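You operate a simulated robot arm through the tools that you are given. There is no shell and no other tool. Be economical: measure what you need, move in short steps, check, and stop when the job is done.

You run a simulated two-armed robot. Do the job below in one go: nothing can be reset, and whatever is moved stays where it is left.

Task
Spin the teal bundle dry and lay it on the airing slats.
Fine: into the spin dryer, lid on, three turns of the crank anticlockwise; lid back on at the end.

The check looks at the end state, three seconds after you hand in, the way a careful person would. Anything else that was tipped, shoved, dropped, spilled or broken makes it a failure. Lids that push on must go on centred and level and be pressed home; caps that screw on are set level and turned clockwise until they are tight.

Robot
Two 7-joint arms with two-finger grippers on one trunk, hanging from a carriage that runs on a gantry, over the field with the corners [0.24, -0.735], [0.24, 1.765], [-0.94, 1.765], [-0.94, -0.735] (x, y) and turns from -6.702 to 5.306 rad about z. Base frame: it is fixed where the carriage stands at the start and does not move with it; the origin is on the floor, on the carriage's upright axis, x ahead of it, y to its left, z up; the surface under the hand at the start is at about z = 0.78. Lengths are in m, angles in rad, forces in N, time in s.
The left shoulder is at the start at [0, 0.236, 1.425], the right one opposite. With the tool pointing down near the work surface each hand reaches from about 0.1 to 0.68 m from the robot's upright axis, wherever it stands, measured 20 degrees to its own side. Places, roughly: drum of the spin dryer [0.4, 0.1, 0.8]; spin crank [0.2, 0.1, 0.8]; top of the airing slats [0.3, -0.3, 0.8]; top of the laundry table [0.4, -0.1, 0.8]. Payload 3.43 kg a hand.
Tool frame (each hand has its own): the origin (TCP) lies between the finger pads and is the grasp point; the fingertips stand 0.03 m ahead of it; z points along the fingers, y is the line along which they close. The gripper opens to 0.104 m. The gripper's body begins 0.057 m behind the TCP.
Orientation is that of the tool frame in the base frame, as a unit quaternion [w, x, y, z]. With the fingers straight down and closing along the base's y, the tool's x points along the base's -x, its y along +y and its z along -z.

Tools
- The arms move only by the tool arm_command. It takes "left_increments", "right_increments" or both (then of equal length, played together; a hand with none holds still); each is a list of rows, each a list of 3 entries, a list of its own where there are three numbers: the finger opening in m, from 0 to 0.104, then the shift along the tool's x, y, z in units of 500 mm (1.0 is 500 mm), then the turn, a rotation vector about the tool's x, y, z in units of 120 degrees (1.0 is 120 degrees). In form: [[gripper, [tx, ty, tz], [rx, ry, rz]], ...]. A call has 1 to 20 rows; each row is the pose to reach, as a shift and turn from the pose commanded when the call began, along the tool's axes at that moment. A call with a number of a shift or a turn outside -1 to 1 is refused whole. A row lasts 0.2 s, in which the tool goes at most 0.05 m and 0.15 rad; a call with a longer step from one row to the next is refused whole, and so is a gripper value outside its range. Where a pose cannot be reached the arm comes as near as it can. A force on the tool above 40 N (or 10 N above the force at the start of the call, whichever is more), or a blocked arm, ends the call early, and 0.2 s more pass. Each finger travels about 0.045 m/s and halts on what it meets, pressing with about 42 N; the grip force reading is that of the motor and also rises with nothing between the fingers. The clock runs only during rows and for 0.2 s after the last one: add rows that repeat a pose to give the fingers time. The reply holds the time, the measured pose of the TCP, the force on the tool along the base axes, the opening and the grip force, in the units named above and with some noise, with the torque about the TCP (base axes, N m) and any sound that the robot's microphone picked up.
- Cameras (640 x 400 px; columns grow to the right, rows downward): "scene" is now at [0.2506, -0.0199, 1.5373]; the picture's right is [-0.42, -0.91, 0.00], its down [-0.85, 0.39, -0.36] and it looks along [0.33, -0.15, -0.93] (base axes); focal length 261 px, centre (320, 200). "left" rides on the left gripper at [0.067, -0.018, -0.09] in its tool frame; the picture's right is [0.25, 0.97, 0.00], its down [-0.73, 0.19, -0.66] and it looks along [-0.64, 0.17, 0.75] (tool axes); focal length 218 px, centre (320, 200). "right" rides on the right gripper at [0.067, 0.018, -0.09] in its tool frame; the picture's right is [-0.25, 0.97, 0.00], its down [-0.73, -0.19, -0.66] and it looks along [-0.64, -0.17, 0.75] (tool axes); focal length 218 px, centre (320, 200). There is no depth. A picture from a camera that has moved, and an enlarged one, comes with that camera's place and axes in the base frame and with its lens.
- capture(camera): a new picture of that camera. The clock stands still meanwhile.
- raise_lower(by): slides the trunk up (or, below 0, down) by that many m; the arms and the scene camera ride with it, the base frame stays. It gives what a move gives, with no picture.
- steer(legs): drives the robot by 1 to 6 legs, each [ahead, left, turn to the left] in m, m and rad, along the robot's own axes; the way and the turn of a leg run together, so that a leg with both is an arc; at most 1.5 m and 3.142 rad a leg. The arms and the cameras ride along, it lands a little off, and it stops where it bumps. It keeps to its track: a leg is cut to what the track allows. It gives what a move gives.
- aim_head(pan, tilt): turns the head with the scene camera to pan (to the left, within 1.501 rad either way) and tilt (down, from -0.506 to 1.204), counted from straight ahead of the robot. It gives what a move gives.
- close_up(camera, box): a new picture of the part [left, top, right, bottom] of that camera's present view, enlarged. The clock stands still meanwhile.
- finish_job(): hands the job in; it is judged then, once.

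Go step by step. Nothing tells you exact positions but the pictures and the camera data: compare them with the known pose of the tool, close in by small moves and look again before you grip or let go. The budget is 120 turns and 100 pictures, counting those below and the enlarged ones. Unless the task says otherwise, let go and move clear before handing in, and close with one line.

The tools are called after "Call:" by a JSON object that holds its "fn" and its "kwargs". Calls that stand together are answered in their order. arm_command: Moves the arms, as the interface text tells. Its arguments: {"type":"object","properties":{"left_increments":{"type":"array"},"right_increments":{"type":"array"}},"required":[]} The other tools are called the same way: raise_lower (by) slides the trunk up or down; steer (legs) drives the base; aim_head (pan, tilt) turns the head that bears the scene camera; capture (camera) takes a picture; close_up (camera, box) takes an enlarged picture of a part of a camera's view; finish_job () hands the job in.

At the start:

```text
clock: 0.0
left_position: [0.6262, 0.2035, 1.0873]
left_orientation: [0.0, -0.001, 1.0, -0.001]
left_wrist_force: [0.7, 0.2, -0.3]
left_moment: [-0.01, 0.03, 0.02]
left_finger_gap: 0.1041
left_grip_force: 0.1
right_position: [0.5453, -0.2957, 1.0008]
right_orientation: [0.0, 0.0, 1.0, 0.0]
right_wrist_force: [-0.6, -0.3, -0.4]
right_moment: [-0.04, 0.02, -0.02]
right_finger_gap: 0.1038
right_grip_force: 0.1
trunk travel left (down, up): [-0.575, 0.065]
robot x, y, heading: [-0.0015, 0.0001, 0.001]
head pan, tilt: [-0.429, 1.201]
```

scene: 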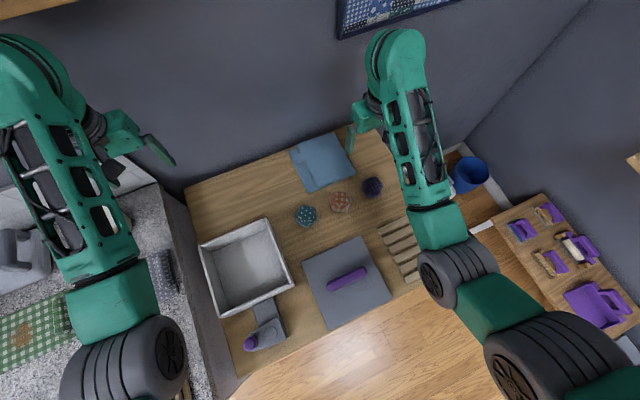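
right: 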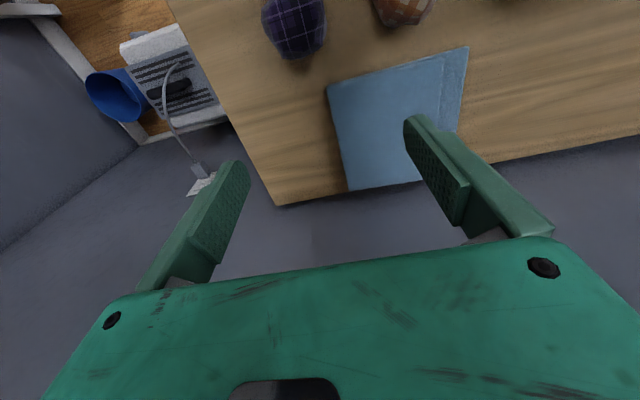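
left: 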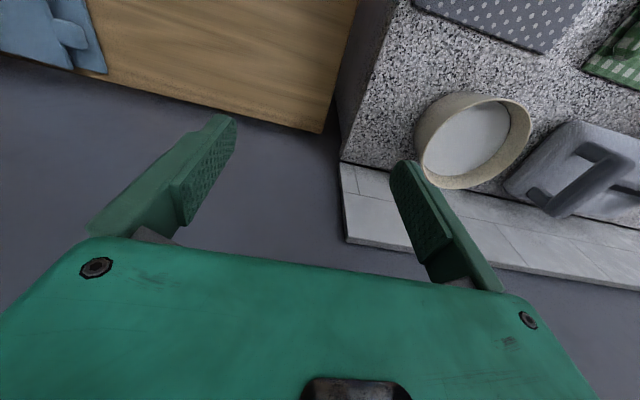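

I see the white drum left of centre with its crank in front, a grey lid with a purple handle beside it, three bundles behind, and the slats to the right. I'll zoom in before I move anything.

Call:
{"fn": "close_up", "kwargs": {"camera": "scene", "box": [180, 180, 340, 380]}}

Call:
{"fn": "close_up", "kwargs": {"camera": "scene", "box": [270, 160, 450, 330]}}

```text
2.00 times, centred on (260, 280) of scene
camera zoom: at [0.2506, -0.0199, 1.5373], right [-0.42, -0.91, 0.0], down [-0.85, 0.39, -0.36], along [0.33, -0.15, -0.93], focal length 522 px, centre (440, 40)
```

zoom: 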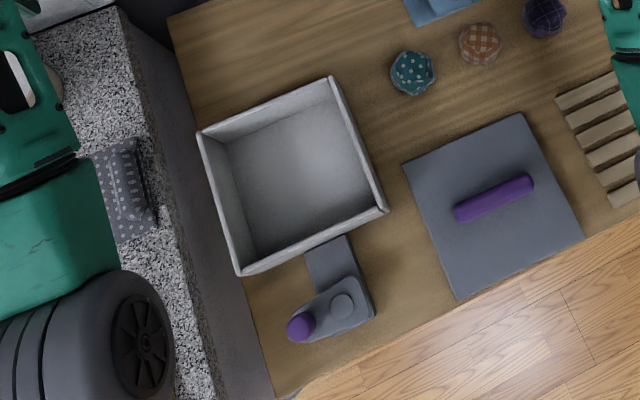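

```text
2.35 times, centred on (360, 245) of scene
camera zoom: at [0.2506, -0.0199, 1.5373], right [-0.42, -0.91, 0.0], down [-0.85, 0.39, -0.36], along [0.33, -0.15, -0.93], focal length 614 px, centre (226, 94)
```

zoom: 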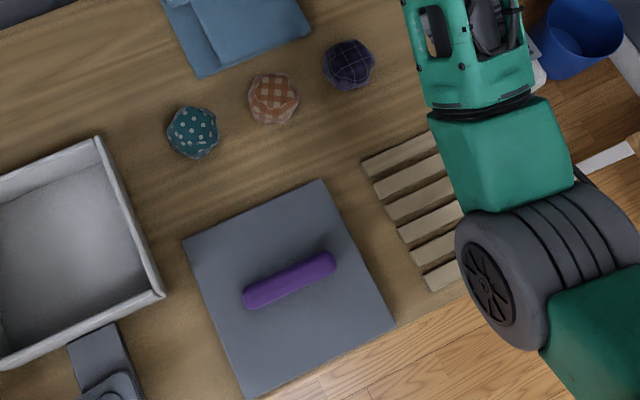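

The teal bundle should be near (0.48, -0.08). I'll bring the right hand above it, still high, and measure from the wrist camera.

Call:
{"fn": "arm_command", "kwargs": {"right_increments": [[0.104, [0.026, 0.086, 0], [0, 0, 0]], [0.104, [0.052, 0.172, 0], [0, 0, 0]], [0.104, [0.078, 0.26, 0], [0, 0, 0]], [0.104, [0.104, 0.344, 0], [0, 0, 0]], [0.104, [0.13, 0.432, 0], [0, 0, 0]], [0.104, [0.13, 0.432, 0], [0, 0, 0]]]}}

Call:
{"fn": "capture", "kwargs": {"camera": "right"}}

Call:
{"fn": "capture", "kwargs": {"camera": "scene"}}

```text
clock: 1.4
left_position: [0.6274, 0.2043, 1.0874]
left_orientation: [0.0, 0.0, 1.0, 0.0]
left_wrist_force: [0.2, 0.4, -0.5]
left_moment: [-0.03, 0.02, 0.0]
left_finger_gap: 0.104
left_grip_force: 0.0
right_position: [0.4813, -0.0789, 0.9999]
right_orientation: [0.0, 0.0, 1.0, 0.001]
right_wrist_force: [0.2, -0.5, -0.5]
right_moment: [-0.02, 0.01, -0.03]
right_finger_gap: 0.1042
right_grip_force: 0.1
trunk travel left (down, up): [-0.575, 0.065]
robot x, y, heading: [-0.0025, -0.0013, -0.001]
head pan, tilt: [-0.429, 1.201]
```

```text
94 pictures are left
camera right: at [0.4152, -0.0622, 1.0914], right [0.25, 0.97, 0.0], down [0.73, -0.19, 0.66], along [0.64, -0.17, -0.75], focal length 218 px, centre (320, 200)
```

right: 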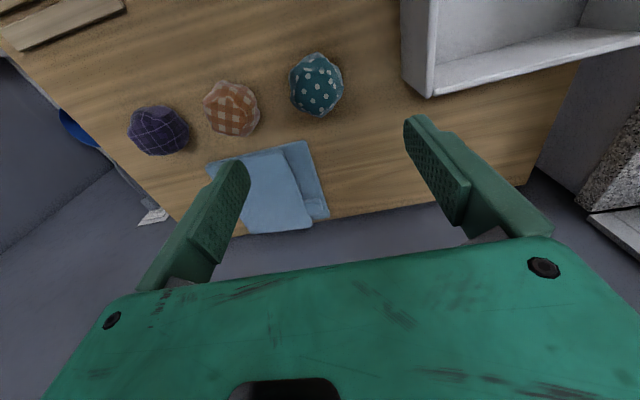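

```text
93 pictures are left
camera scene: at [0.2506, -0.0199, 1.5373], right [-0.42, -0.91, 0.0], down [-0.85, 0.39, -0.36], along [0.33, -0.15, -0.93], focal length 261 px, centre (320, 200)
```

scene: 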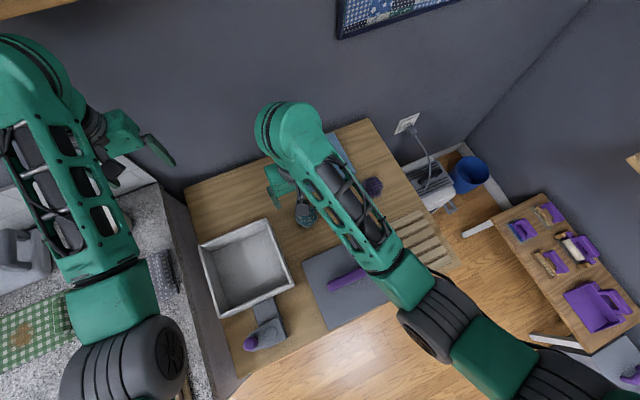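

The two views cross at about (0.476, -0.081, 0.82) for the bundle. I'll go down with a narrower opening to clear the orange one, then look.

Call:
{"fn": "arm_command", "kwargs": {"right_increments": [[0.09, [0.01, -0.004, 0.08], [0, 0, 0]], [0.085, [0.01, -0.004, 0.16], [0, 0, 0]], [0.085, [0.01, -0.004, 0.24], [0, 0, 0]], [0.085, [0.01, -0.004, 0.29], [0, 0, 0]], [0.085, [0.01, -0.004, 0.29], [0, 0, 0]]]}}

Call:
{"fn": "capture", "kwargs": {"camera": "right"}}

```text
clock: 2.6
left_position: [0.628, 0.2045, 1.0865]
left_orientation: [0.0, 0.0, 1.0, 0.001]
left_wrist_force: [0.0, 0.9, 0.0]
left_moment: [0.04, 0.0, 0.0]
left_finger_gap: 0.1039
left_grip_force: 0.1
right_position: [0.4728, -0.0814, 0.8549]
right_orientation: [0.0, 0.0, 1.0, 0.0]
right_wrist_force: [0.2, -0.9, 0.0]
right_moment: [0.04, 0.01, 0.02]
right_finger_gap: 0.0847
right_grip_force: 0.0
trunk travel left (down, up): [-0.575, 0.065]
robot x, y, heading: [0.0034, 0.0011, -0.001]
head pan, tilt: [-0.429, 1.201]
```

```text
92 pictures are left
camera right: at [0.4079, -0.0649, 0.9461], right [0.25, 0.97, 0.0], down [0.73, -0.19, 0.66], along [0.64, -0.17, -0.75], focal length 218 px, centre (320, 200)
```

right: 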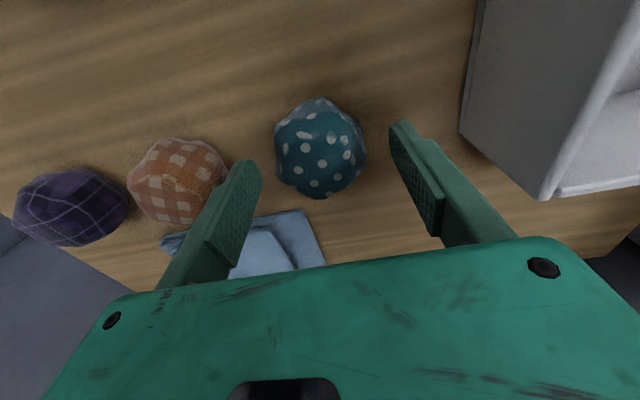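

The bundle is centred between the fingers. I'll go down 35 mm more and grip.

Call:
{"fn": "arm_command", "kwargs": {"right_increments": [[0.085, [-0.01, -0.004, 0.04], [0, 0, 0]], [0.085, [-0.01, -0.004, 0.075], [0, 0, 0]], [0.085, [-0.01, -0.004, 0.075], [0, 0, 0]], [0.04, [-0.01, -0.004, 0.075], [0, 0, 0]], [0.03, [-0.01, -0.004, 0.075], [0, 0, 0]], [0.03, [-0.01, -0.004, 0.075], [0, 0, 0]], [0.03, [-0.01, -0.004, 0.075], [0, 0, 0]]]}}

Call:
{"fn": "capture", "kwargs": {"camera": "right"}}

```text
clock: 4.2
left_position: [0.6268, 0.2045, 1.0873]
left_orientation: [0.0, 0.0, 1.0, 0.0]
left_wrist_force: [0.3, 0.3, -0.4]
left_moment: [-0.02, -0.01, -0.01]
left_finger_gap: 0.1039
left_grip_force: 0.0
right_position: [0.4799, -0.0846, 0.8175]
right_orientation: [0.0, -0.001, 1.0, 0.0]
right_wrist_force: [0.1, 0.6, -0.8]
right_moment: [-0.01, -0.02, -0.01]
right_finger_gap: 0.0603
right_grip_force: 41.6
trunk travel left (down, up): [-0.575, 0.065]
robot x, y, heading: [-0.002, -0.001, 0.001]
head pan, tilt: [-0.429, 1.201]
```

```text
91 pictures are left
camera right: at [0.4131, -0.0676, 0.9093], right [0.25, 0.97, 0.0], down [0.73, -0.19, 0.66], along [0.64, -0.17, -0.75], focal length 218 px, centre (320, 200)
```

right: 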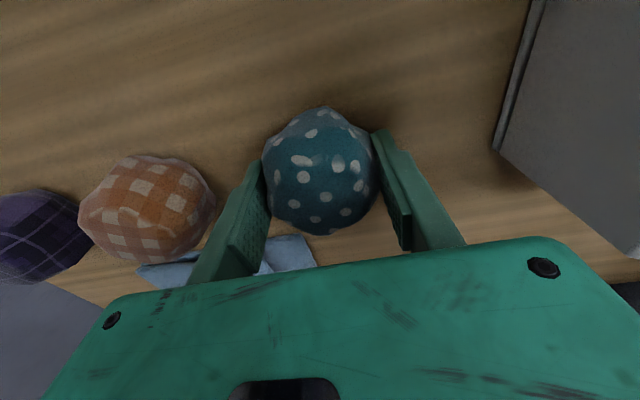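

The bundle is held at a 60 mm gap. I'll lift it straight up clear of the rim and measure the drum.

Call:
{"fn": "arm_command", "kwargs": {"right_increments": [[0.03, [0, 0, -0.08], [0, 0, 0]], [0.03, [0, 0, -0.17], [0, 0, 0]], [0.03, [0, 0, -0.26], [0, 0, 0]], [0.03, [0, 0, -0.35], [0, 0, 0]], [0.03, [0, 0, -0.35], [0, 0, 0]]]}}

Call:
{"fn": "capture", "kwargs": {"camera": "right"}}

Call:
{"fn": "capture", "kwargs": {"camera": "left"}}

```text
clock: 5.4
left_position: [0.6281, 0.2034, 1.0867]
left_orientation: [0.0, 0.0, 1.0, -0.001]
left_wrist_force: [-0.1, 0.5, -0.6]
left_moment: [-0.01, -0.04, -0.02]
left_finger_gap: 0.1041
left_grip_force: 0.0
right_position: [0.4794, -0.083, 0.9924]
right_orientation: [0.0, 0.0, 1.0, 0.0]
right_wrist_force: [1.0, -0.1, 0.1]
right_moment: [-0.02, 0.0, -0.03]
right_finger_gap: 0.0601
right_grip_force: 41.8
trunk travel left (down, up): [-0.575, 0.065]
robot x, y, heading: [-0.0005, 0.0012, -0.001]
head pan, tilt: [-0.429, 1.201]
```

```text
90 pictures are left
camera right: at [0.4125, -0.0656, 1.0836], right [0.25, 0.97, 0.0], down [0.73, -0.19, 0.66], along [0.64, -0.17, -0.75], focal length 218 px, centre (320, 200)
```

right: 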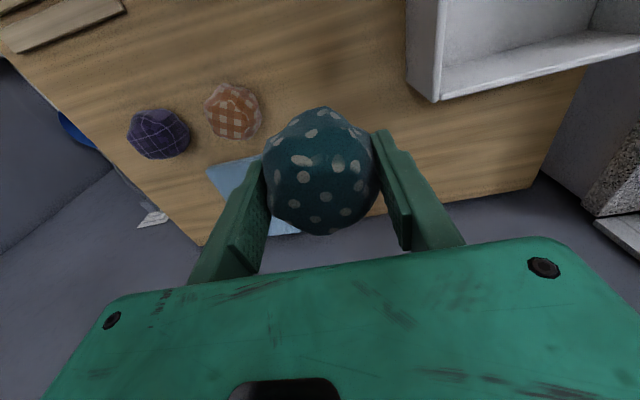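

```text
89 pictures are left
camera left: at [0.5596, 0.1864, 1.1759], right [-0.25, 0.97, 0.0], down [0.73, 0.19, 0.66], along [0.64, 0.17, -0.75], focal length 218 px, centre (320, 200)
```

left: 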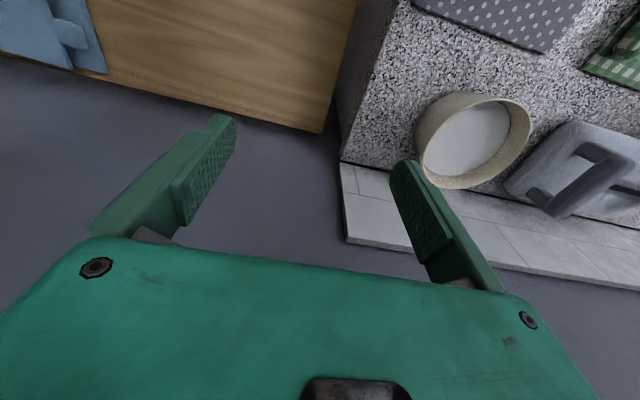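

The drum rim spans about x 0.315–0.507, y 0.025–0.215 at z≈0.856, and the table is at about 0.77. I'll carry the bundle over the drum centre (0.411, 0.12) and check.

Call:
{"fn": "arm_command", "kwargs": {"right_increments": [[0.03, [0.027, 0.081, 0], [0, 0, 0]], [0.03, [0.054, 0.162, 0], [0, 0, 0]], [0.03, [0.082, 0.243, 0], [0, 0, 0]], [0.03, [0.109, 0.324, 0], [0, 0, 0]], [0.03, [0.136, 0.406, 0], [0, 0, 0]], [0.03, [0.136, 0.406, 0.05], [0, 0, 0]], [0.03, [0.136, 0.406, 0.05], [0, 0, 0]]]}}

Call:
{"fn": "capture", "kwargs": {"camera": "right"}}

Call:
{"fn": "capture", "kwargs": {"camera": "scene"}}

```text
clock: 7.0
left_position: [0.6262, 0.204, 1.0872]
left_orientation: [0.0, 0.0, 1.0, 0.0]
left_wrist_force: [0.0, -0.3, 0.9]
left_moment: [0.0, -0.01, 0.0]
left_finger_gap: 0.104
left_grip_force: 0.1
right_position: [0.4095, 0.1185, 0.9681]
right_orientation: [0.0, 0.0, 1.0, 0.0]
right_wrist_force: [-1.4, 1.0, -0.8]
right_moment: [0.02, 0.03, -0.03]
right_finger_gap: 0.0598
right_grip_force: 42.3
trunk travel left (down, up): [-0.575, 0.065]
robot x, y, heading: [0.0033, -0.0023, 0.003]
head pan, tilt: [-0.429, 1.201]
```

```text
88 pictures are left
camera right: at [0.3435, 0.1359, 1.0595], right [0.25, 0.97, 0.0], down [0.73, -0.19, 0.66], along [0.64, -0.17, -0.75], focal length 218 px, centre (320, 200)
```

right: 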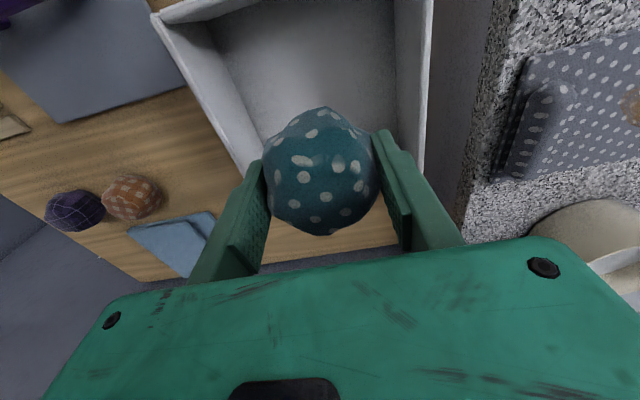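

```text
87 pictures are left
camera scene: at [0.2506, -0.0199, 1.5373], right [-0.42, -0.91, 0.0], down [-0.85, 0.39, -0.36], along [0.33, -0.15, -0.93], focal length 261 px, centre (320, 200)
```

scene: 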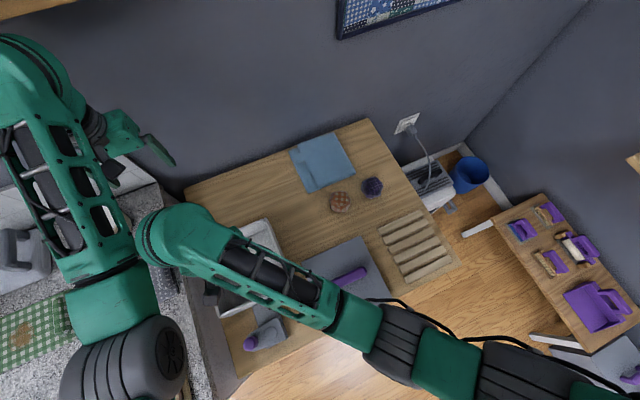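

The bundle is well inside the drum outline. I'll lower it, release gently and rise.

Call:
{"fn": "arm_command", "kwargs": {"right_increments": [[0.03, [0, 0, 0.08], [0, 0, 0]], [0.03, [0, 0, 0.16], [0, 0, 0]], [0.03, [0, 0, 0.23], [0, 0, 0]], [0.03, [0, 0, 0.265], [0, 0, 0]], [0.03, [0, 0, 0.265], [0, 0, 0]]]}}

Call:
{"fn": "arm_command", "kwargs": {"right_increments": [[0.07, [0, 0, 0], [0, 0, 0]], [0.085, [0, 0, 0], [0, 0, 0]], [0.09, [0, 0, 0], [0, 0, 0]], [0.09, [0, 0, -0.04], [0, 0, 0]], [0.09, [0, 0, -0.12], [0, 0, 0]], [0.09, [0, 0, -0.21], [0, 0, 0]], [0.09, [0, 0, -0.3], [0, 0, 0]], [0.09, [0, 0, -0.3], [0, 0, 0]]]}}

Call:
{"fn": "capture", "kwargs": {"camera": "right"}}

```text
clock: 8.2
left_position: [0.6267, 0.2034, 1.0863]
left_orientation: [0.001, 0.0, 1.0, 0.0]
left_wrist_force: [-0.1, 0.1, -0.9]
left_moment: [-0.03, -0.01, 0.02]
left_finger_gap: 0.104
left_grip_force: 0.1
right_position: [0.3995, 0.1049, 0.8754]
right_orientation: [-0.001, 0.0, 1.0, 0.0]
right_wrist_force: [0.0, -0.2, -0.8]
right_moment: [-0.01, 0.02, -0.02]
right_finger_gap: 0.0602
right_grip_force: 41.4
right hand out of reach, approached as far as the arm can: row 3, 4, 5
trunk travel left (down, up): [-0.575, 0.065]
robot x, y, heading: [-0.0016, -0.0008, 0.002]
head pan, tilt: [-0.429, 1.201]
```

```text
clock: 10.0
left_position: [0.6257, 0.2038, 1.0845]
left_orientation: [-0.002, 0.0, 1.0, 0.0]
left_wrist_force: [-1.0, 0.7, -1.1]
left_moment: [0.06, -0.01, 0.03]
left_finger_gap: 0.1042
left_grip_force: 0.1
right_position: [0.4007, 0.1062, 1.0251]
right_orientation: [-0.001, 0.0, 1.0, 0.0]
right_wrist_force: [-0.6, 0.4, -0.1]
right_moment: [0.02, -0.03, 0.02]
right_finger_gap: 0.0899
right_grip_force: 0.0
trunk travel left (down, up): [-0.575, 0.065]
robot x, y, heading: [0.0013, -0.0038, -0.002]
head pan, tilt: [-0.429, 1.201]
```

```text
86 pictures are left
camera right: at [0.3347, 0.1232, 1.117], right [0.25, 0.97, 0.0], down [0.73, -0.19, 0.66], along [0.63, -0.17, -0.76], focal length 218 px, centre (320, 200)
```

right: 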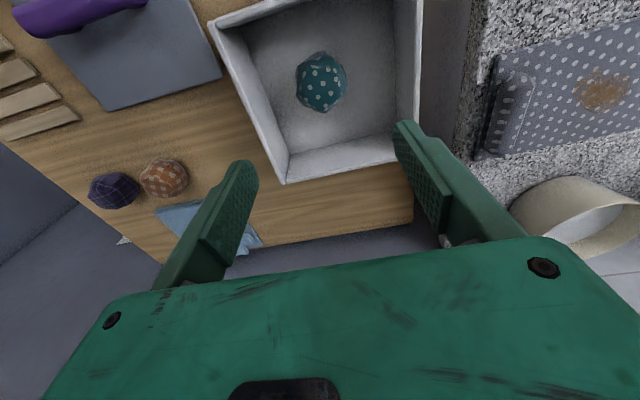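

The bundle dropped neatly into the drum, but the right arm's reach ran out there, so shifting the carriage left would help. First I'll look to the left to see whether there's room.

Call:
{"fn": "aim_head", "kwargs": {"pan": 0.8, "tilt": 0.8}}

Call:
{"fn": "capture", "kwargs": {"camera": "scene"}}

```text
clock: 11.4
left_position: [0.628, 0.2041, 1.0867]
left_orientation: [0.0, 0.0, 1.0, 0.0]
left_wrist_force: [0.3, 0.2, -0.5]
left_moment: [0.0, -0.02, 0.02]
left_finger_gap: 0.1039
left_grip_force: 0.0
right_position: [0.401, 0.1073, 1.0267]
right_orientation: [0.0, -0.001, 1.0, 0.0]
right_wrist_force: [-0.2, 1.0, -0.9]
right_moment: [0.01, 0.03, -0.02]
right_finger_gap: 0.09
right_grip_force: 0.1
trunk travel left (down, up): [-0.575, 0.065]
robot x, y, heading: [0.0023, 0.0012, -0.002]
head pan, tilt: [0.799, 0.799]
```

```text
85 pictures are left
camera scene: at [0.2561, 0.0612, 1.565], right [0.72, -0.7, 0.0], down [-0.5, -0.51, -0.7], along [0.49, 0.5, -0.72], focal length 261 px, centre (320, 200)
```

scene: 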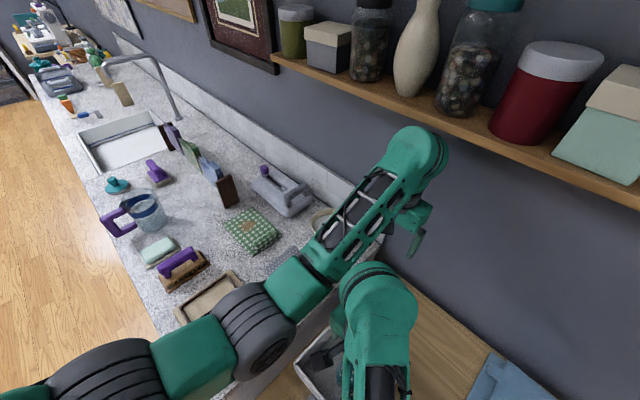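

The shelf and counter limit the left arm's room, so I'll keep it low and pull it in before moving the carriage. First the right hand goes above the lid, turned 90° so it closes across the handle bar.

Call:
{"fn": "arm_command", "kwargs": {"right_increments": [[0.09, [0.024, -0.04, 0], [0, 0, -0.068]], [0.09, [0.048, -0.08, 0], [0, 0, -0.136]], [0.09, [0.072, -0.12, 0], [0, 0, -0.204]], [0.09, [0.096, -0.16, 0], [0, 0, -0.272]], [0.09, [0.12, -0.2, 0], [0, 0, -0.34]], [0.09, [0.144, -0.24, 0], [0, 0, -0.408]], [0.09, [0.168, -0.28, 0], [0, 0, -0.476]], [0.09, [0.192, -0.32, 0], [0, 0, -0.544]], [0.09, [0.216, -0.36, 0], [0, 0, -0.612]], [0.09, [0.24, -0.4, 0], [0, 0, -0.68]], [0.09, [0.262, -0.434, 0], [0, 0, -0.75]], [0.09, [0.262, -0.434, 0], [0, 0, -0.75]]]}}

Call:
{"fn": "aim_head", "kwargs": {"pan": -0.2, "tilt": 1.2}}

Call:
{"fn": "capture", "kwargs": {"camera": "right"}}

Call:
{"fn": "capture", "kwargs": {"camera": "scene"}}

```text
clock: 14.0
left_position: [0.6281, 0.2041, 1.0853]
left_orientation: [0.0, 0.0, 1.0, 0.0]
left_wrist_force: [-0.4, 1.0, 0.1]
left_moment: [-0.01, 0.05, 0.02]
left_finger_gap: 0.1042
left_grip_force: 0.0
right_position: [0.2696, -0.1119, 1.0272]
right_orientation: [0.0, 0.708, -0.707, 0.001]
right_wrist_force: [-0.9, -0.2, 1.1]
right_moment: [-0.01, 0.0, 0.0]
right_finger_gap: 0.09
right_grip_force: 0.1
trunk travel left (down, up): [-0.575, 0.065]
robot x, y, heading: [-0.0015, 0.0001, -0.001]
head pan, tilt: [0.799, 0.799]
```

```text
clock: 15.3
left_position: [0.6258, 0.204, 1.0863]
left_orientation: [0.0, -0.001, 1.0, 0.001]
left_wrist_force: [0.1, -0.3, 0.7]
left_moment: [0.02, 0.0, -0.01]
left_finger_gap: 0.1037
left_grip_force: 0.1
right_position: [0.27, -0.1122, 1.0263]
right_orientation: [0.0, -0.707, 0.707, 0.0]
right_wrist_force: [0.1, 0.3, -0.6]
right_moment: [0.0, -0.01, 0.01]
right_finger_gap: 0.09
right_grip_force: 0.0
trunk travel left (down, up): [-0.575, 0.065]
robot x, y, heading: [-0.0017, -0.0, -0.004]
head pan, tilt: [-0.201, 1.201]
```

```text
84 pictures are left
camera right: at [0.2535, -0.1792, 1.1178], right [-0.97, 0.25, 0.0], down [0.19, 0.73, 0.66], along [0.17, 0.64, -0.75], focal length 218 px, centre (320, 200)
```

right: 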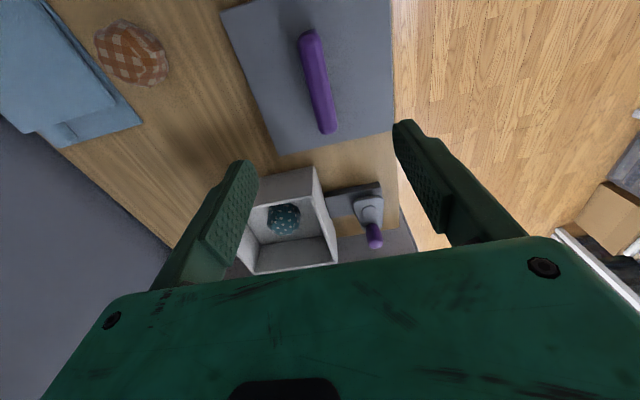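

```text
83 pictures are left
camera scene: at [0.2546, -0.0077, 1.5373], right [-0.2, -0.98, 0.0], down [-0.91, 0.19, -0.36], along [0.36, -0.07, -0.93], focal length 261 px, centre (320, 200)
```

scene: 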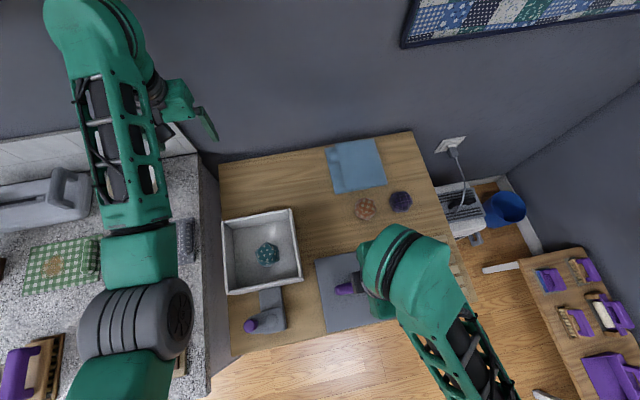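

The handle bar is centred at about (0.272, -0.107), with its top near z 0.823. Before gripping I'll pull the left hand back and shift the carriage 0.15 m left.

Call:
{"fn": "arm_command", "kwargs": {"left_increments": [[0.104, [0.08, 0, 0], [0, 0, 0]], [0.104, [0.16, 0, 0], [0, 0, 0]], [0.104, [0.24, 0, 0], [0, 0, 0]], [0.104, [0.32, 0, 0], [0, 0, 0]], [0.104, [0.32, 0, 0], [0, 0, 0]]]}}

Call:
{"fn": "steer", "kwargs": {"legs": [[0, 0.15, 0]]}}

Call:
{"fn": "capture", "kwargs": {"camera": "scene"}}

```text
clock: 16.5
left_position: [0.4672, 0.2019, 1.0863]
left_orientation: [0.0, 0.0, 1.0, 0.0]
left_wrist_force: [0.5, 0.5, -0.7]
left_moment: [0.0, -0.04, 0.01]
left_finger_gap: 0.1039
left_grip_force: 0.1
right_position: [0.2693, -0.1118, 1.0264]
right_orientation: [0.001, 0.707, -0.707, 0.001]
right_wrist_force: [-0.3, -0.1, 0.2]
right_moment: [-0.02, -0.01, -0.03]
right_finger_gap: 0.0899
right_grip_force: 0.2
trunk travel left (down, up): [-0.575, 0.065]
robot x, y, heading: [0.0007, -0.0034, 0.002]
head pan, tilt: [-0.201, 1.201]
```

```text
clock: 17.9
left_position: [0.4695, 0.3547, 1.0861]
left_orientation: [0.0, 0.0, 1.0, 0.0]
left_wrist_force: [0.0, -0.6, 0.1]
left_moment: [0.0, 0.04, -0.02]
left_finger_gap: 0.1041
left_grip_force: 0.1
right_position: [0.2701, 0.0412, 1.0266]
right_orientation: [0.0, 0.707, -0.707, 0.0]
right_wrist_force: [0.2, 0.3, -0.2]
right_moment: [0.0, -0.04, -0.04]
right_finger_gap: 0.0902
right_grip_force: 0.2
trunk travel left (down, up): [-0.575, 0.065]
robot x, y, heading: [-0.0018, 0.1504, -0.0]
head pan, tilt: [-0.201, 1.201]
```

```text
82 pictures are left
camera scene: at [0.2546, 0.1447, 1.5373], right [-0.2, -0.98, 0.0], down [-0.91, 0.19, -0.36], along [0.36, -0.07, -0.93], focal length 261 px, centre (320, 200)
```

scene: 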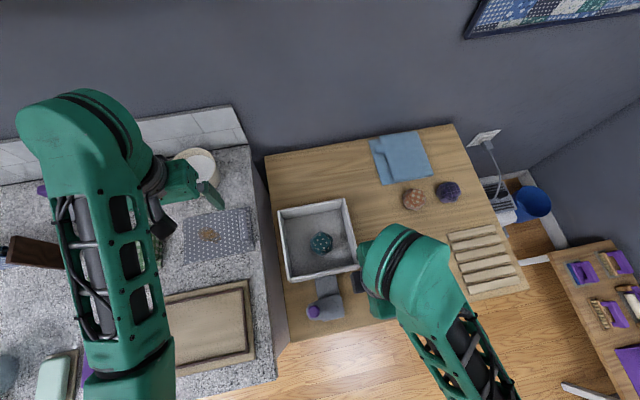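

The shift went cleanly. Now the right hand goes to just above the lid handle.

Call:
{"fn": "arm_command", "kwargs": {"right_increments": [[0.08, [0.09, 0, 0], [0, 0, 0]], [0.07, [0.18, 0, 0], [0, 0, 0]], [0.06, [0.27, -0.004, 0.02], [0, 0, 0]], [0.06, [0.296, -0.004, 0.1], [0, 0, 0]], [0.06, [0.296, -0.004, 0.19], [0, 0, 0]], [0.06, [0.296, -0.004, 0.27], [0, 0, 0]], [0.06, [0.296, -0.004, 0.34], [0, 0, 0]], [0.06, [0.296, -0.004, 0.34], [0, 0, 0]]]}}

Call:
{"fn": "capture", "kwargs": {"camera": "right"}}

```text
clock: 19.7
left_position: [0.4685, 0.3553, 1.085]
left_orientation: [0.0, 0.0, 1.0, 0.0]
left_wrist_force: [-0.3, 0.9, -0.1]
left_moment: [0.0, -0.01, 0.02]
left_finger_gap: 0.104
left_grip_force: 0.1
right_position: [0.2723, -0.1092, 0.8541]
right_orientation: [0.001, -0.707, 0.707, -0.001]
right_wrist_force: [0.9, 0.5, -0.2]
right_moment: [0.01, 0.01, 0.0]
right_finger_gap: 0.0597
right_grip_force: 0.1
trunk travel left (down, up): [-0.575, 0.065]
robot x, y, heading: [-0.0024, 0.1534, 0.001]
head pan, tilt: [-0.201, 1.201]
```

```text
81 pictures are left
camera right: at [0.2558, -0.1764, 0.9459], right [-0.97, 0.25, 0.0], down [0.19, 0.73, 0.66], along [0.17, 0.64, -0.75], focal length 218 px, centre (320, 200)
```

right: 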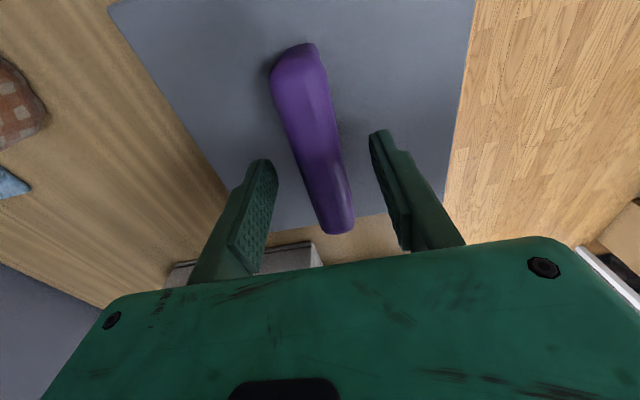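

The fingers straddle the bar. I'll go down to TCP z≈0.82 and close on it.

Call:
{"fn": "arm_command", "kwargs": {"right_increments": [[0.06, [-0.008, 0, 0.03], [0, 0, 0]], [0.06, [-0.008, 0, 0.066], [0, 0, 0]], [0.06, [-0.008, 0, 0.066], [0, 0, 0]], [0.03, [-0.008, 0, 0.066], [0, 0, 0]], [0.01, [-0.008, 0, 0.066], [0, 0, 0]], [0.01, [-0.008, 0, 0.066], [0, 0, 0]], [0.01, [-0.008, 0, 0.066], [0, 0, 0]]]}}

Call:
{"fn": "capture", "kwargs": {"camera": "right"}}

```text
clock: 21.3
left_position: [0.4673, 0.3539, 1.0863]
left_orientation: [0.0, 0.0, 1.0, 0.0]
left_wrist_force: [0.1, -0.4, 0.6]
left_moment: [-0.01, 0.01, 0.05]
left_finger_gap: 0.1038
left_grip_force: 0.1
right_position: [0.2732, -0.1039, 0.8222]
right_orientation: [0.0, -0.707, 0.707, 0.0]
right_wrist_force: [0.1, -0.3, 0.1]
right_moment: [0.0, -0.02, -0.01]
right_finger_gap: 0.0254
right_grip_force: 42.2
trunk travel left (down, up): [-0.575, 0.065]
robot x, y, heading: [-0.0009, 0.1553, 0.0]
head pan, tilt: [-0.201, 1.201]
```

```text
80 pictures are left
camera right: at [0.256, -0.1718, 0.9134], right [-0.97, 0.25, 0.0], down [0.19, 0.73, 0.66], along [0.17, 0.64, -0.75], focal length 218 px, centre (320, 200)
```

right: 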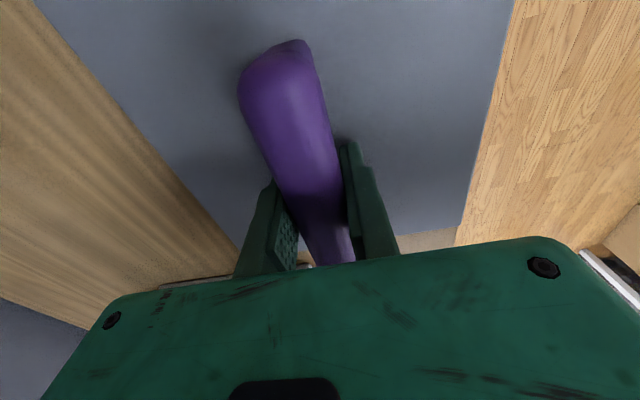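

The bar is held at 25 mm. I'll lift the lid straight up and check that it hangs level.

Call:
{"fn": "arm_command", "kwargs": {"right_increments": [[0.01, [0, 0, -0.04], [0, 0, 0]], [0.01, [0, 0, -0.12], [0, 0, 0]], [0.01, [0, 0, -0.2], [0, 0, 0]], [0.01, [0, 0, -0.28], [0, 0, 0]], [0.01, [0, 0, -0.34], [0, 0, 0]], [0.01, [0, 0, -0.34], [0, 0, 0]]]}}

Call:
{"fn": "capture", "kwargs": {"camera": "right"}}

Call:
{"fn": "capture", "kwargs": {"camera": "scene"}}

```text
clock: 22.7
left_position: [0.4688, 0.355, 1.0865]
left_orientation: [0.0, -0.001, 1.0, 0.0]
left_wrist_force: [-0.4, 0.0, 0.3]
left_moment: [0.0, 0.03, 0.0]
left_finger_gap: 0.1042
left_grip_force: 0.0
right_position: [0.2713, -0.1021, 0.9924]
right_orientation: [0.001, -0.706, 0.708, 0.001]
right_wrist_force: [-0.1, -0.5, -2.7]
right_moment: [-0.01, 0.0, 0.01]
right_finger_gap: 0.0252
right_grip_force: 41.8
trunk travel left (down, up): [-0.575, 0.065]
robot x, y, heading: [0.0006, 0.1533, -0.0]
head pan, tilt: [-0.201, 1.201]
```

```text
79 pictures are left
camera right: at [0.2545, -0.1701, 1.0833], right [-0.97, 0.25, 0.0], down [0.19, 0.73, 0.66], along [0.17, 0.64, -0.75], focal length 218 px, centre (320, 200)
```

right: 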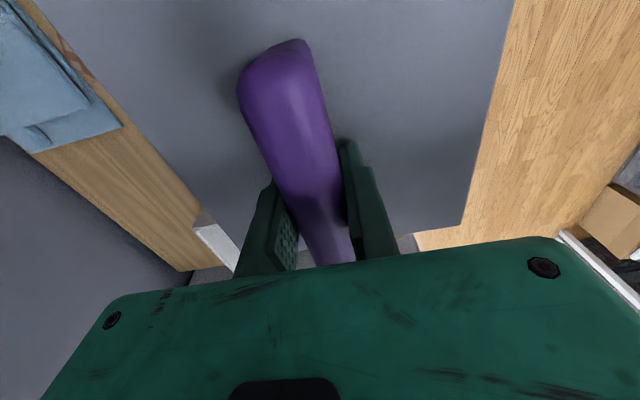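

```text
78 pictures are left
camera scene: at [0.2546, 0.1447, 1.5373], right [-0.2, -0.98, 0.0], down [-0.91, 0.19, -0.36], along [0.35, -0.07, -0.93], focal length 261 px, centre (320, 200)
```

scene: 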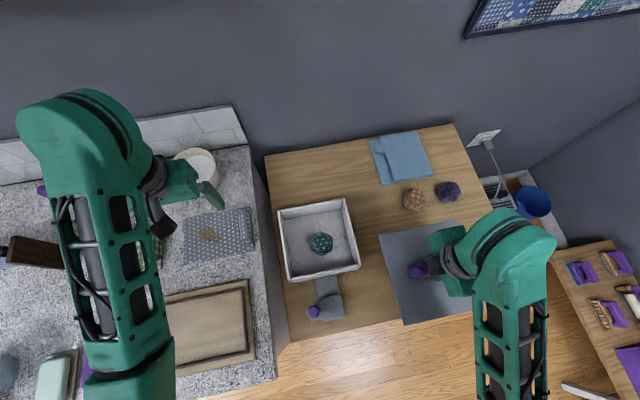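

The lid hangs level and parallel to the drum. I'll take an enlarged view to refine the drum's centre.

Call:
{"fn": "close_up", "kwargs": {"camera": "scene", "box": [260, 180, 388, 260]}}

Call:
{"fn": "close_up", "kwargs": {"camera": "scene", "box": [270, 250, 398, 330]}}

```text
5.00 times, centred on (324, 220) of scene
camera zoom: at [0.2546, 0.1447, 1.5373], right [-0.2, -0.98, 0.0], down [-0.91, 0.19, -0.36], along [0.35, -0.07, -0.93], focal length 1305 px, centre (300, 100)
```

zoom: 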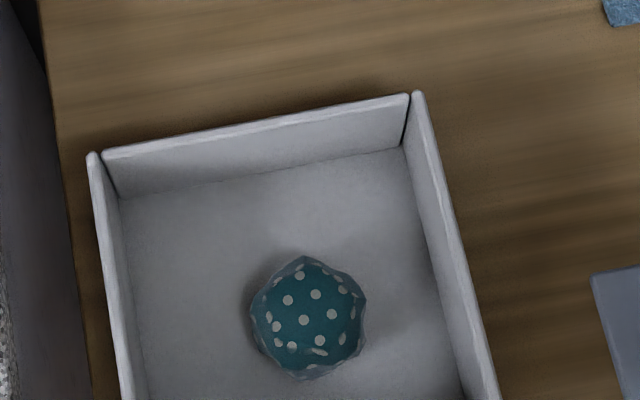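

```text
5.00 times, centred on (334, 290) of scene
camera zoom: at [0.2546, 0.1447, 1.5373], right [-0.2, -0.98, 0.0], down [-0.91, 0.19, -0.36], along [0.35, -0.07, -0.93], focal length 1305 px, centre (250, -250)
```

zoom: 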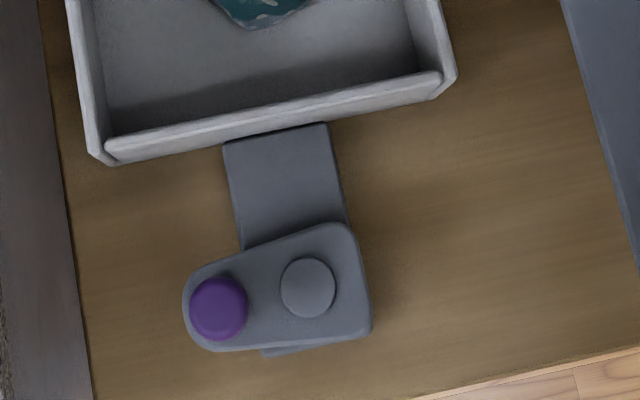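

The drum centre refines to about (0.4125, 0.1187). I'll carry the lid to hover above it and compare.

Call:
{"fn": "arm_command", "kwargs": {"right_increments": [[0.01, [-0.076, -0.047, 0], [0, 0, 0]], [0.01, [-0.152, -0.094, 0], [0, 0, 0]], [0.01, [-0.228, -0.141, 0], [0, 0, 0]], [0.01, [-0.304, -0.188, 0], [0, 0, 0]], [0.01, [-0.38, -0.235, 0], [0, 0, 0]], [0.01, [-0.4536, -0.2804, 0], [0, 0, 0]], [0.01, [-0.4536, -0.2804, 0.06], [0, 0, 0]], [0.01, [-0.4536, -0.2804, 0.06], [0, 0, 0]]]}}

Call:
{"fn": "capture", "kwargs": {"camera": "right"}}

Call:
{"fn": "close_up", "kwargs": {"camera": "scene", "box": [240, 180, 400, 280]}}

```text
clock: 24.5
left_position: [0.4685, 0.3549, 1.0867]
left_orientation: [0.001, 0.0, 1.0, 0.0]
left_wrist_force: [-0.4, 0.3, -0.1]
left_moment: [-0.01, -0.01, -0.01]
left_finger_gap: 0.1039
left_grip_force: 0.1
right_position: [0.4146, 0.1226, 0.9634]
right_orientation: [0.0, 0.707, -0.707, 0.0]
right_wrist_force: [-0.7, -0.4, -1.8]
right_moment: [0.01, -0.06, -0.03]
right_finger_gap: 0.0253
right_grip_force: 42.3
trunk travel left (down, up): [-0.575, 0.065]
robot x, y, heading: [-0.0017, 0.1532, -0.002]
head pan, tilt: [-0.201, 1.201]
```

```text
75 pictures are left
camera right: at [0.3972, 0.0549, 1.0548], right [-0.97, 0.25, 0.0], down [0.19, 0.73, 0.66], along [0.17, 0.64, -0.75], focal length 218 px, centre (320, 200)
```

right: 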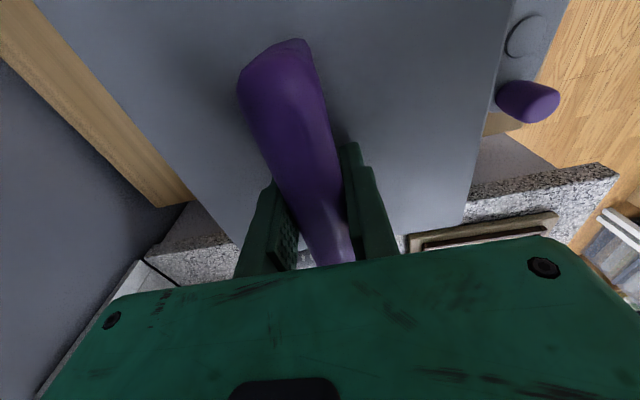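

```text
4.00 times, centred on (320, 230) of scene
camera zoom: at [0.2545, 0.1446, 1.5373], right [-0.2, -0.98, 0.0], down [-0.91, 0.19, -0.36], along [0.35, -0.07, -0.93], focal length 1044 px, centre (320, 80)
```

zoom: 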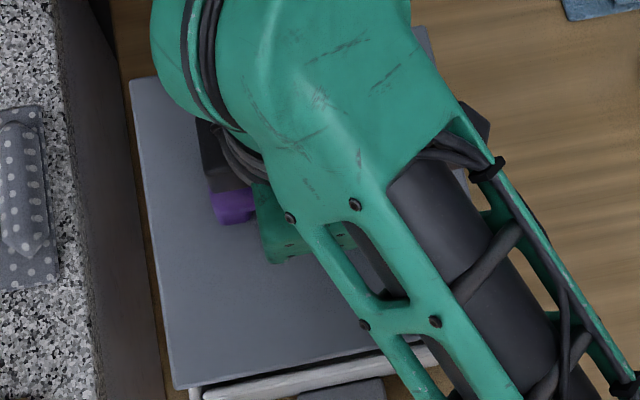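

The lid sits about 3 mm too far ahead by my estimate. I'll correct that, lower it close to the rim and compare again.

Call:
{"fn": "arm_command", "kwargs": {"right_increments": [[0.01, [0, 0.006, 0.03], [0, 0, 0]], [0.01, [0, 0.006, 0.075], [0, 0, 0]], [0.01, [0, 0.006, 0.075], [0, 0, 0]]]}}

Call:
{"fn": "close_up", "kwargs": {"camera": "scene", "box": [250, 190, 378, 290]}}

Call:
{"fn": "capture", "kwargs": {"camera": "left"}}

```text
clock: 25.3
left_position: [0.4687, 0.3553, 1.0857]
left_orientation: [0.0, -0.001, 1.0, 0.0]
left_wrist_force: [-0.1, -0.3, -1.0]
left_moment: [-0.01, -0.01, -0.02]
left_finger_gap: 0.1038
left_grip_force: 0.1
right_position: [0.4112, 0.1223, 0.9253]
right_orientation: [0.0, -0.707, 0.707, 0.0]
right_wrist_force: [0.1, -0.1, -2.4]
right_moment: [0.04, 0.02, -0.01]
right_finger_gap: 0.0253
right_grip_force: 42.2
trunk travel left (down, up): [-0.575, 0.065]
robot x, y, heading: [-0.004, 0.1524, -0.004]
head pan, tilt: [-0.201, 1.201]
```

```text
4.00 times, centred on (314, 240) of scene
camera zoom: at [0.2545, 0.1446, 1.5373], right [-0.2, -0.98, 0.0], down [-0.91, 0.19, -0.36], along [0.35, -0.07, -0.93], focal length 1044 px, centre (344, 40)
```

zoom: 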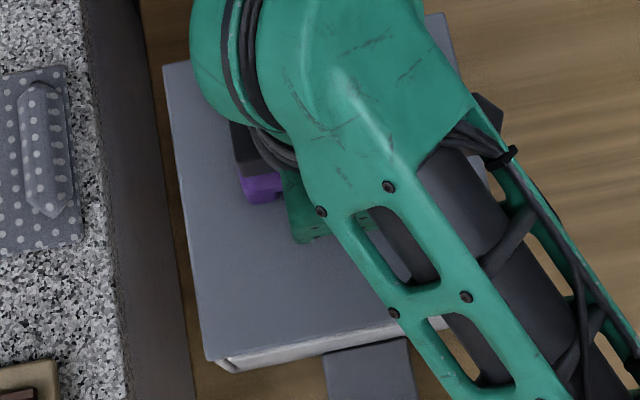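

```text
72 pictures are left
camera left: at [0.4001, 0.3369, 1.1748], right [-0.25, 0.97, 0.0], down [0.73, 0.19, 0.66], along [0.64, 0.17, -0.75], focal length 218 px, centre (320, 200)
```

left: 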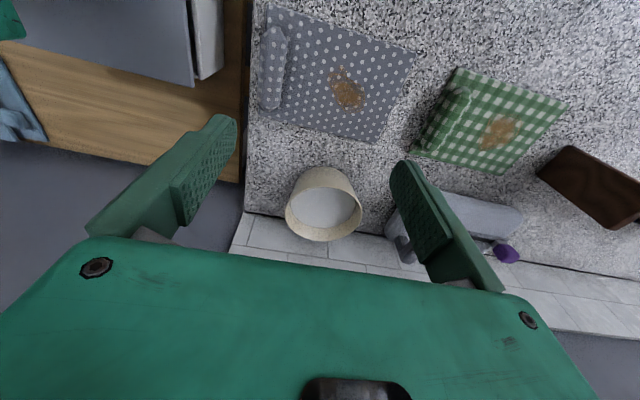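

The lid looks nearly aligned. The left wrist camera can see the gap at the far-left corner, so I'll zoom there.

Call:
{"fn": "close_up", "kwargs": {"camera": "left", "box": [100, 0, 260, 100]}}

Call:
{"fn": "close_up", "kwargs": {"camera": "scene", "box": [285, 255, 365, 305]}}

```text
4.00 times, centred on (180, 50) of left
camera zoom: at [0.4001, 0.3369, 1.1748], right [-0.25, 0.97, 0.0], down [0.73, 0.19, 0.66], along [0.64, 0.17, -0.75], focal length 873 px, centre (880, 800)
```

zoom: 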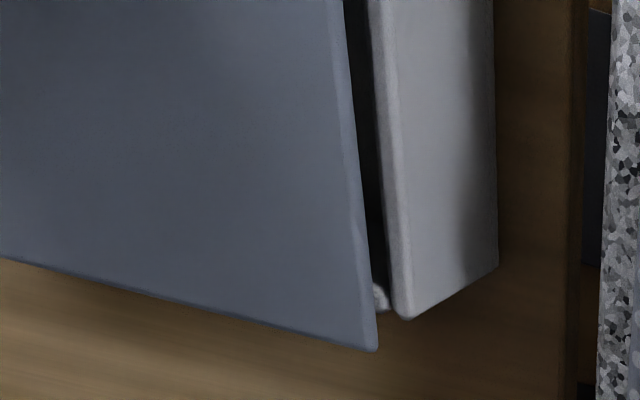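

```text
8.00 times, centred on (325, 280) of scene
camera zoom: at [0.2545, 0.1446, 1.5373], right [-0.2, -0.98, 0.0], down [-0.91, 0.19, -0.36], along [0.35, -0.07, -0.93], focal length 2088 px, centre (280, -440)
```

zoom: 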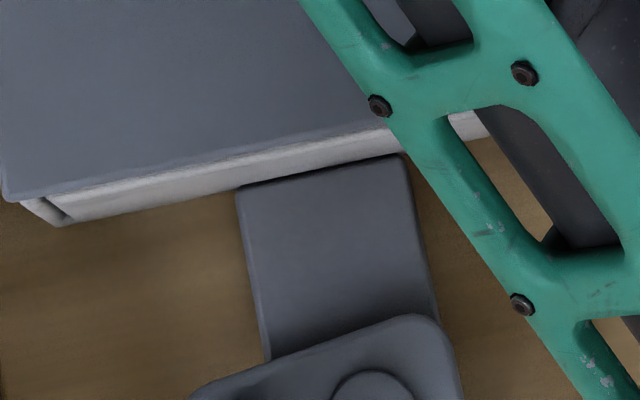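

Two-view crossing puts the rim at z≈0.869 and both centres within about 1 mm of each other. I'll lower slowly and press, watching the force.

Call:
{"fn": "arm_command", "kwargs": {"right_increments": [[0.01, [0.002, 0, 0.01], [0, 0, 0]], [0.01, [0.002, 0, 0.02], [0, 0, 0]], [0.01, [0.002, 0, 0.028], [0, 0, 0]], [0.01, [0.002, 0, 0.028], [0, 0, 0]]]}}

Call:
{"fn": "close_up", "kwargs": {"camera": "left", "box": [100, 0, 260, 100]}}

```text
clock: 26.3
left_position: [0.4682, 0.3546, 1.0865]
left_orientation: [0.0, 0.0, 1.0, 0.001]
left_wrist_force: [0.9, 0.1, -0.3]
left_moment: [0.03, -0.01, 0.01]
left_finger_gap: 0.1041
left_grip_force: 0.0
right_position: [0.4096, 0.1231, 0.911]
right_orientation: [-0.001, -0.707, 0.707, 0.0]
right_wrist_force: [-0.1, -0.7, -2.1]
right_moment: [-0.01, 0.01, -0.02]
right_finger_gap: 0.0253
right_grip_force: 41.5
trunk travel left (down, up): [-0.575, 0.065]
robot x, y, heading: [-0.0021, 0.1516, 0.001]
head pan, tilt: [-0.201, 1.201]
```

```text
4.00 times, centred on (180, 50) of left
camera zoom: at [0.4001, 0.3369, 1.1748], right [-0.25, 0.97, 0.0], down [0.73, 0.19, 0.66], along [0.64, 0.17, -0.75], focal length 873 px, centre (880, 800)
```

zoom: 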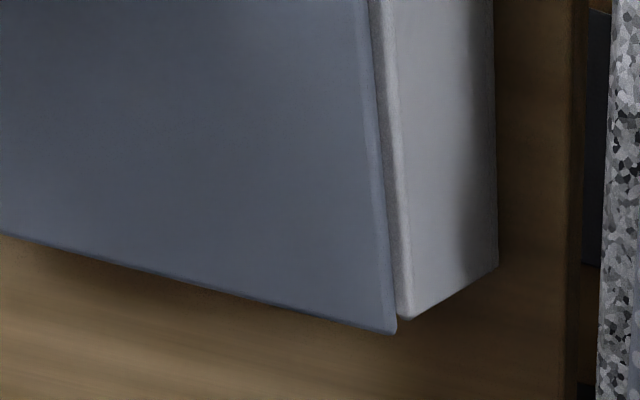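

No contact yet, and the edges still line up. I'll continue down in small steps.

Call:
{"fn": "arm_command", "kwargs": {"right_increments": [[0.01, [0, 0, 0.006], [0, 0, 0]], [0.01, [0, 0, 0.012], [0, 0, 0]], [0.01, [0, 0, 0.018], [0, 0, 0]], [0.01, [0, 0, 0.024], [0, 0, 0]], [0.01, [0, 0, 0.024], [0, 0, 0]]]}}

Call:
{"fn": "close_up", "kwargs": {"camera": "left", "box": [100, 0, 260, 100]}}

Call:
{"fn": "close_up", "kwargs": {"camera": "scene", "box": [285, 255, 365, 305]}}

```text
clock: 27.5
left_position: [0.467, 0.3555, 1.0866]
left_orientation: [0.0, 0.0, 1.0, 0.0]
left_wrist_force: [-0.8, -0.4, 0.4]
left_moment: [-0.04, 0.0, 0.0]
left_finger_gap: 0.104
left_grip_force: 0.0
right_position: [0.4089, 0.1221, 0.9001]
right_orientation: [0.001, -0.707, 0.708, 0.0]
right_wrist_force: [-0.4, 0.1, -2.4]
right_moment: [-0.01, 0.02, -0.02]
right_finger_gap: 0.0254
right_grip_force: 41.9
trunk travel left (down, up): [-0.575, 0.065]
robot x, y, heading: [-0.0005, 0.1502, -0.003]
head pan, tilt: [-0.201, 1.201]
```

```text
4.00 times, centred on (180, 50) of left
camera zoom: at [0.4001, 0.3369, 1.1748], right [-0.25, 0.97, 0.0], down [0.73, 0.19, 0.66], along [0.64, 0.17, -0.75], focal length 873 px, centre (880, 800)
```

zoom: 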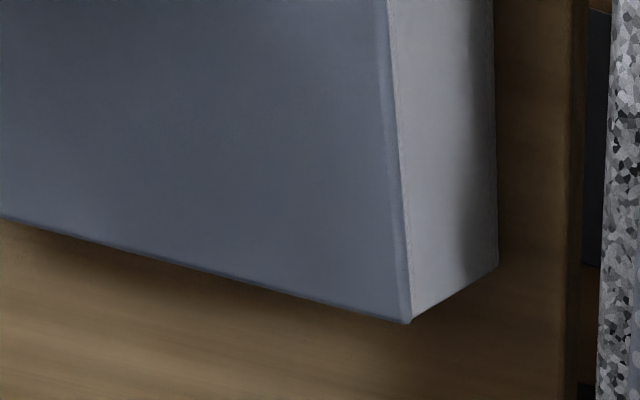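

```text
8.00 times, centred on (325, 280) of scene
camera zoom: at [0.2545, 0.1446, 1.5373], right [-0.2, -0.98, 0.0], down [-0.91, 0.19, -0.36], along [0.35, -0.07, -0.93], focal length 2088 px, centre (280, -440)
```

zoom: 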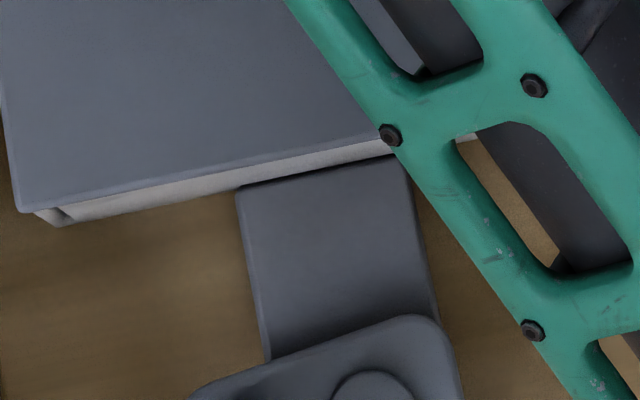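

The alignment looks very good. I'll keep lowering until it meets resistance.

Call:
{"fn": "arm_command", "kwargs": {"right_increments": [[0.01, [0, 0, 0.006], [0, 0, 0]], [0.01, [0, 0, 0.012], [0, 0, 0]], [0.01, [0, 0, 0.018], [0, 0, 0]], [0.01, [0, 0, 0.024], [0, 0, 0]], [0.01, [0, 0, 0.024], [0, 0, 0]]]}}

Call:
{"fn": "close_up", "kwargs": {"camera": "left", "box": [100, 0, 260, 100]}}

```text
clock: 28.4
left_position: [0.4678, 0.3537, 1.0848]
left_orientation: [0.0, -0.001, 1.0, -0.001]
left_wrist_force: [-0.1, 0.6, 0.0]
left_moment: [0.01, -0.02, 0.02]
left_finger_gap: 0.1039
left_grip_force: 0.2
right_position: [0.4113, 0.1244, 0.8958]
right_orientation: [0.005, -0.706, 0.708, -0.002]
right_wrist_force: [-3.3, -2.6, 12.1]
right_moment: [-1.2, 0.82, 0.01]
right_finger_gap: 0.0254
right_grip_force: 41.9
trunk travel left (down, up): [-0.575, 0.065]
robot x, y, heading: [0.0004, 0.152, -0.002]
head pan, tilt: [-0.201, 1.201]
stopped in row 4 (right hand): the force on the tool passed its limit at 52 N (the readings are from after the stop); the commanded pose is now the measured one
```

```text
4.00 times, centred on (180, 50) of left
camera zoom: at [0.4001, 0.3362, 1.1744], right [-0.25, 0.97, 0.0], down [0.73, 0.19, 0.66], along [0.64, 0.17, -0.75], focal length 873 px, centre (880, 800)
```

zoom: 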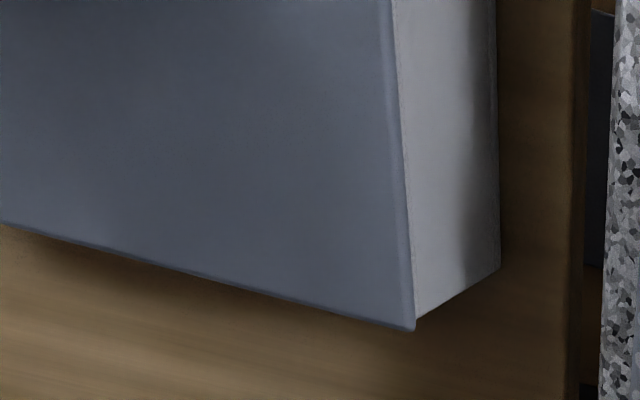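

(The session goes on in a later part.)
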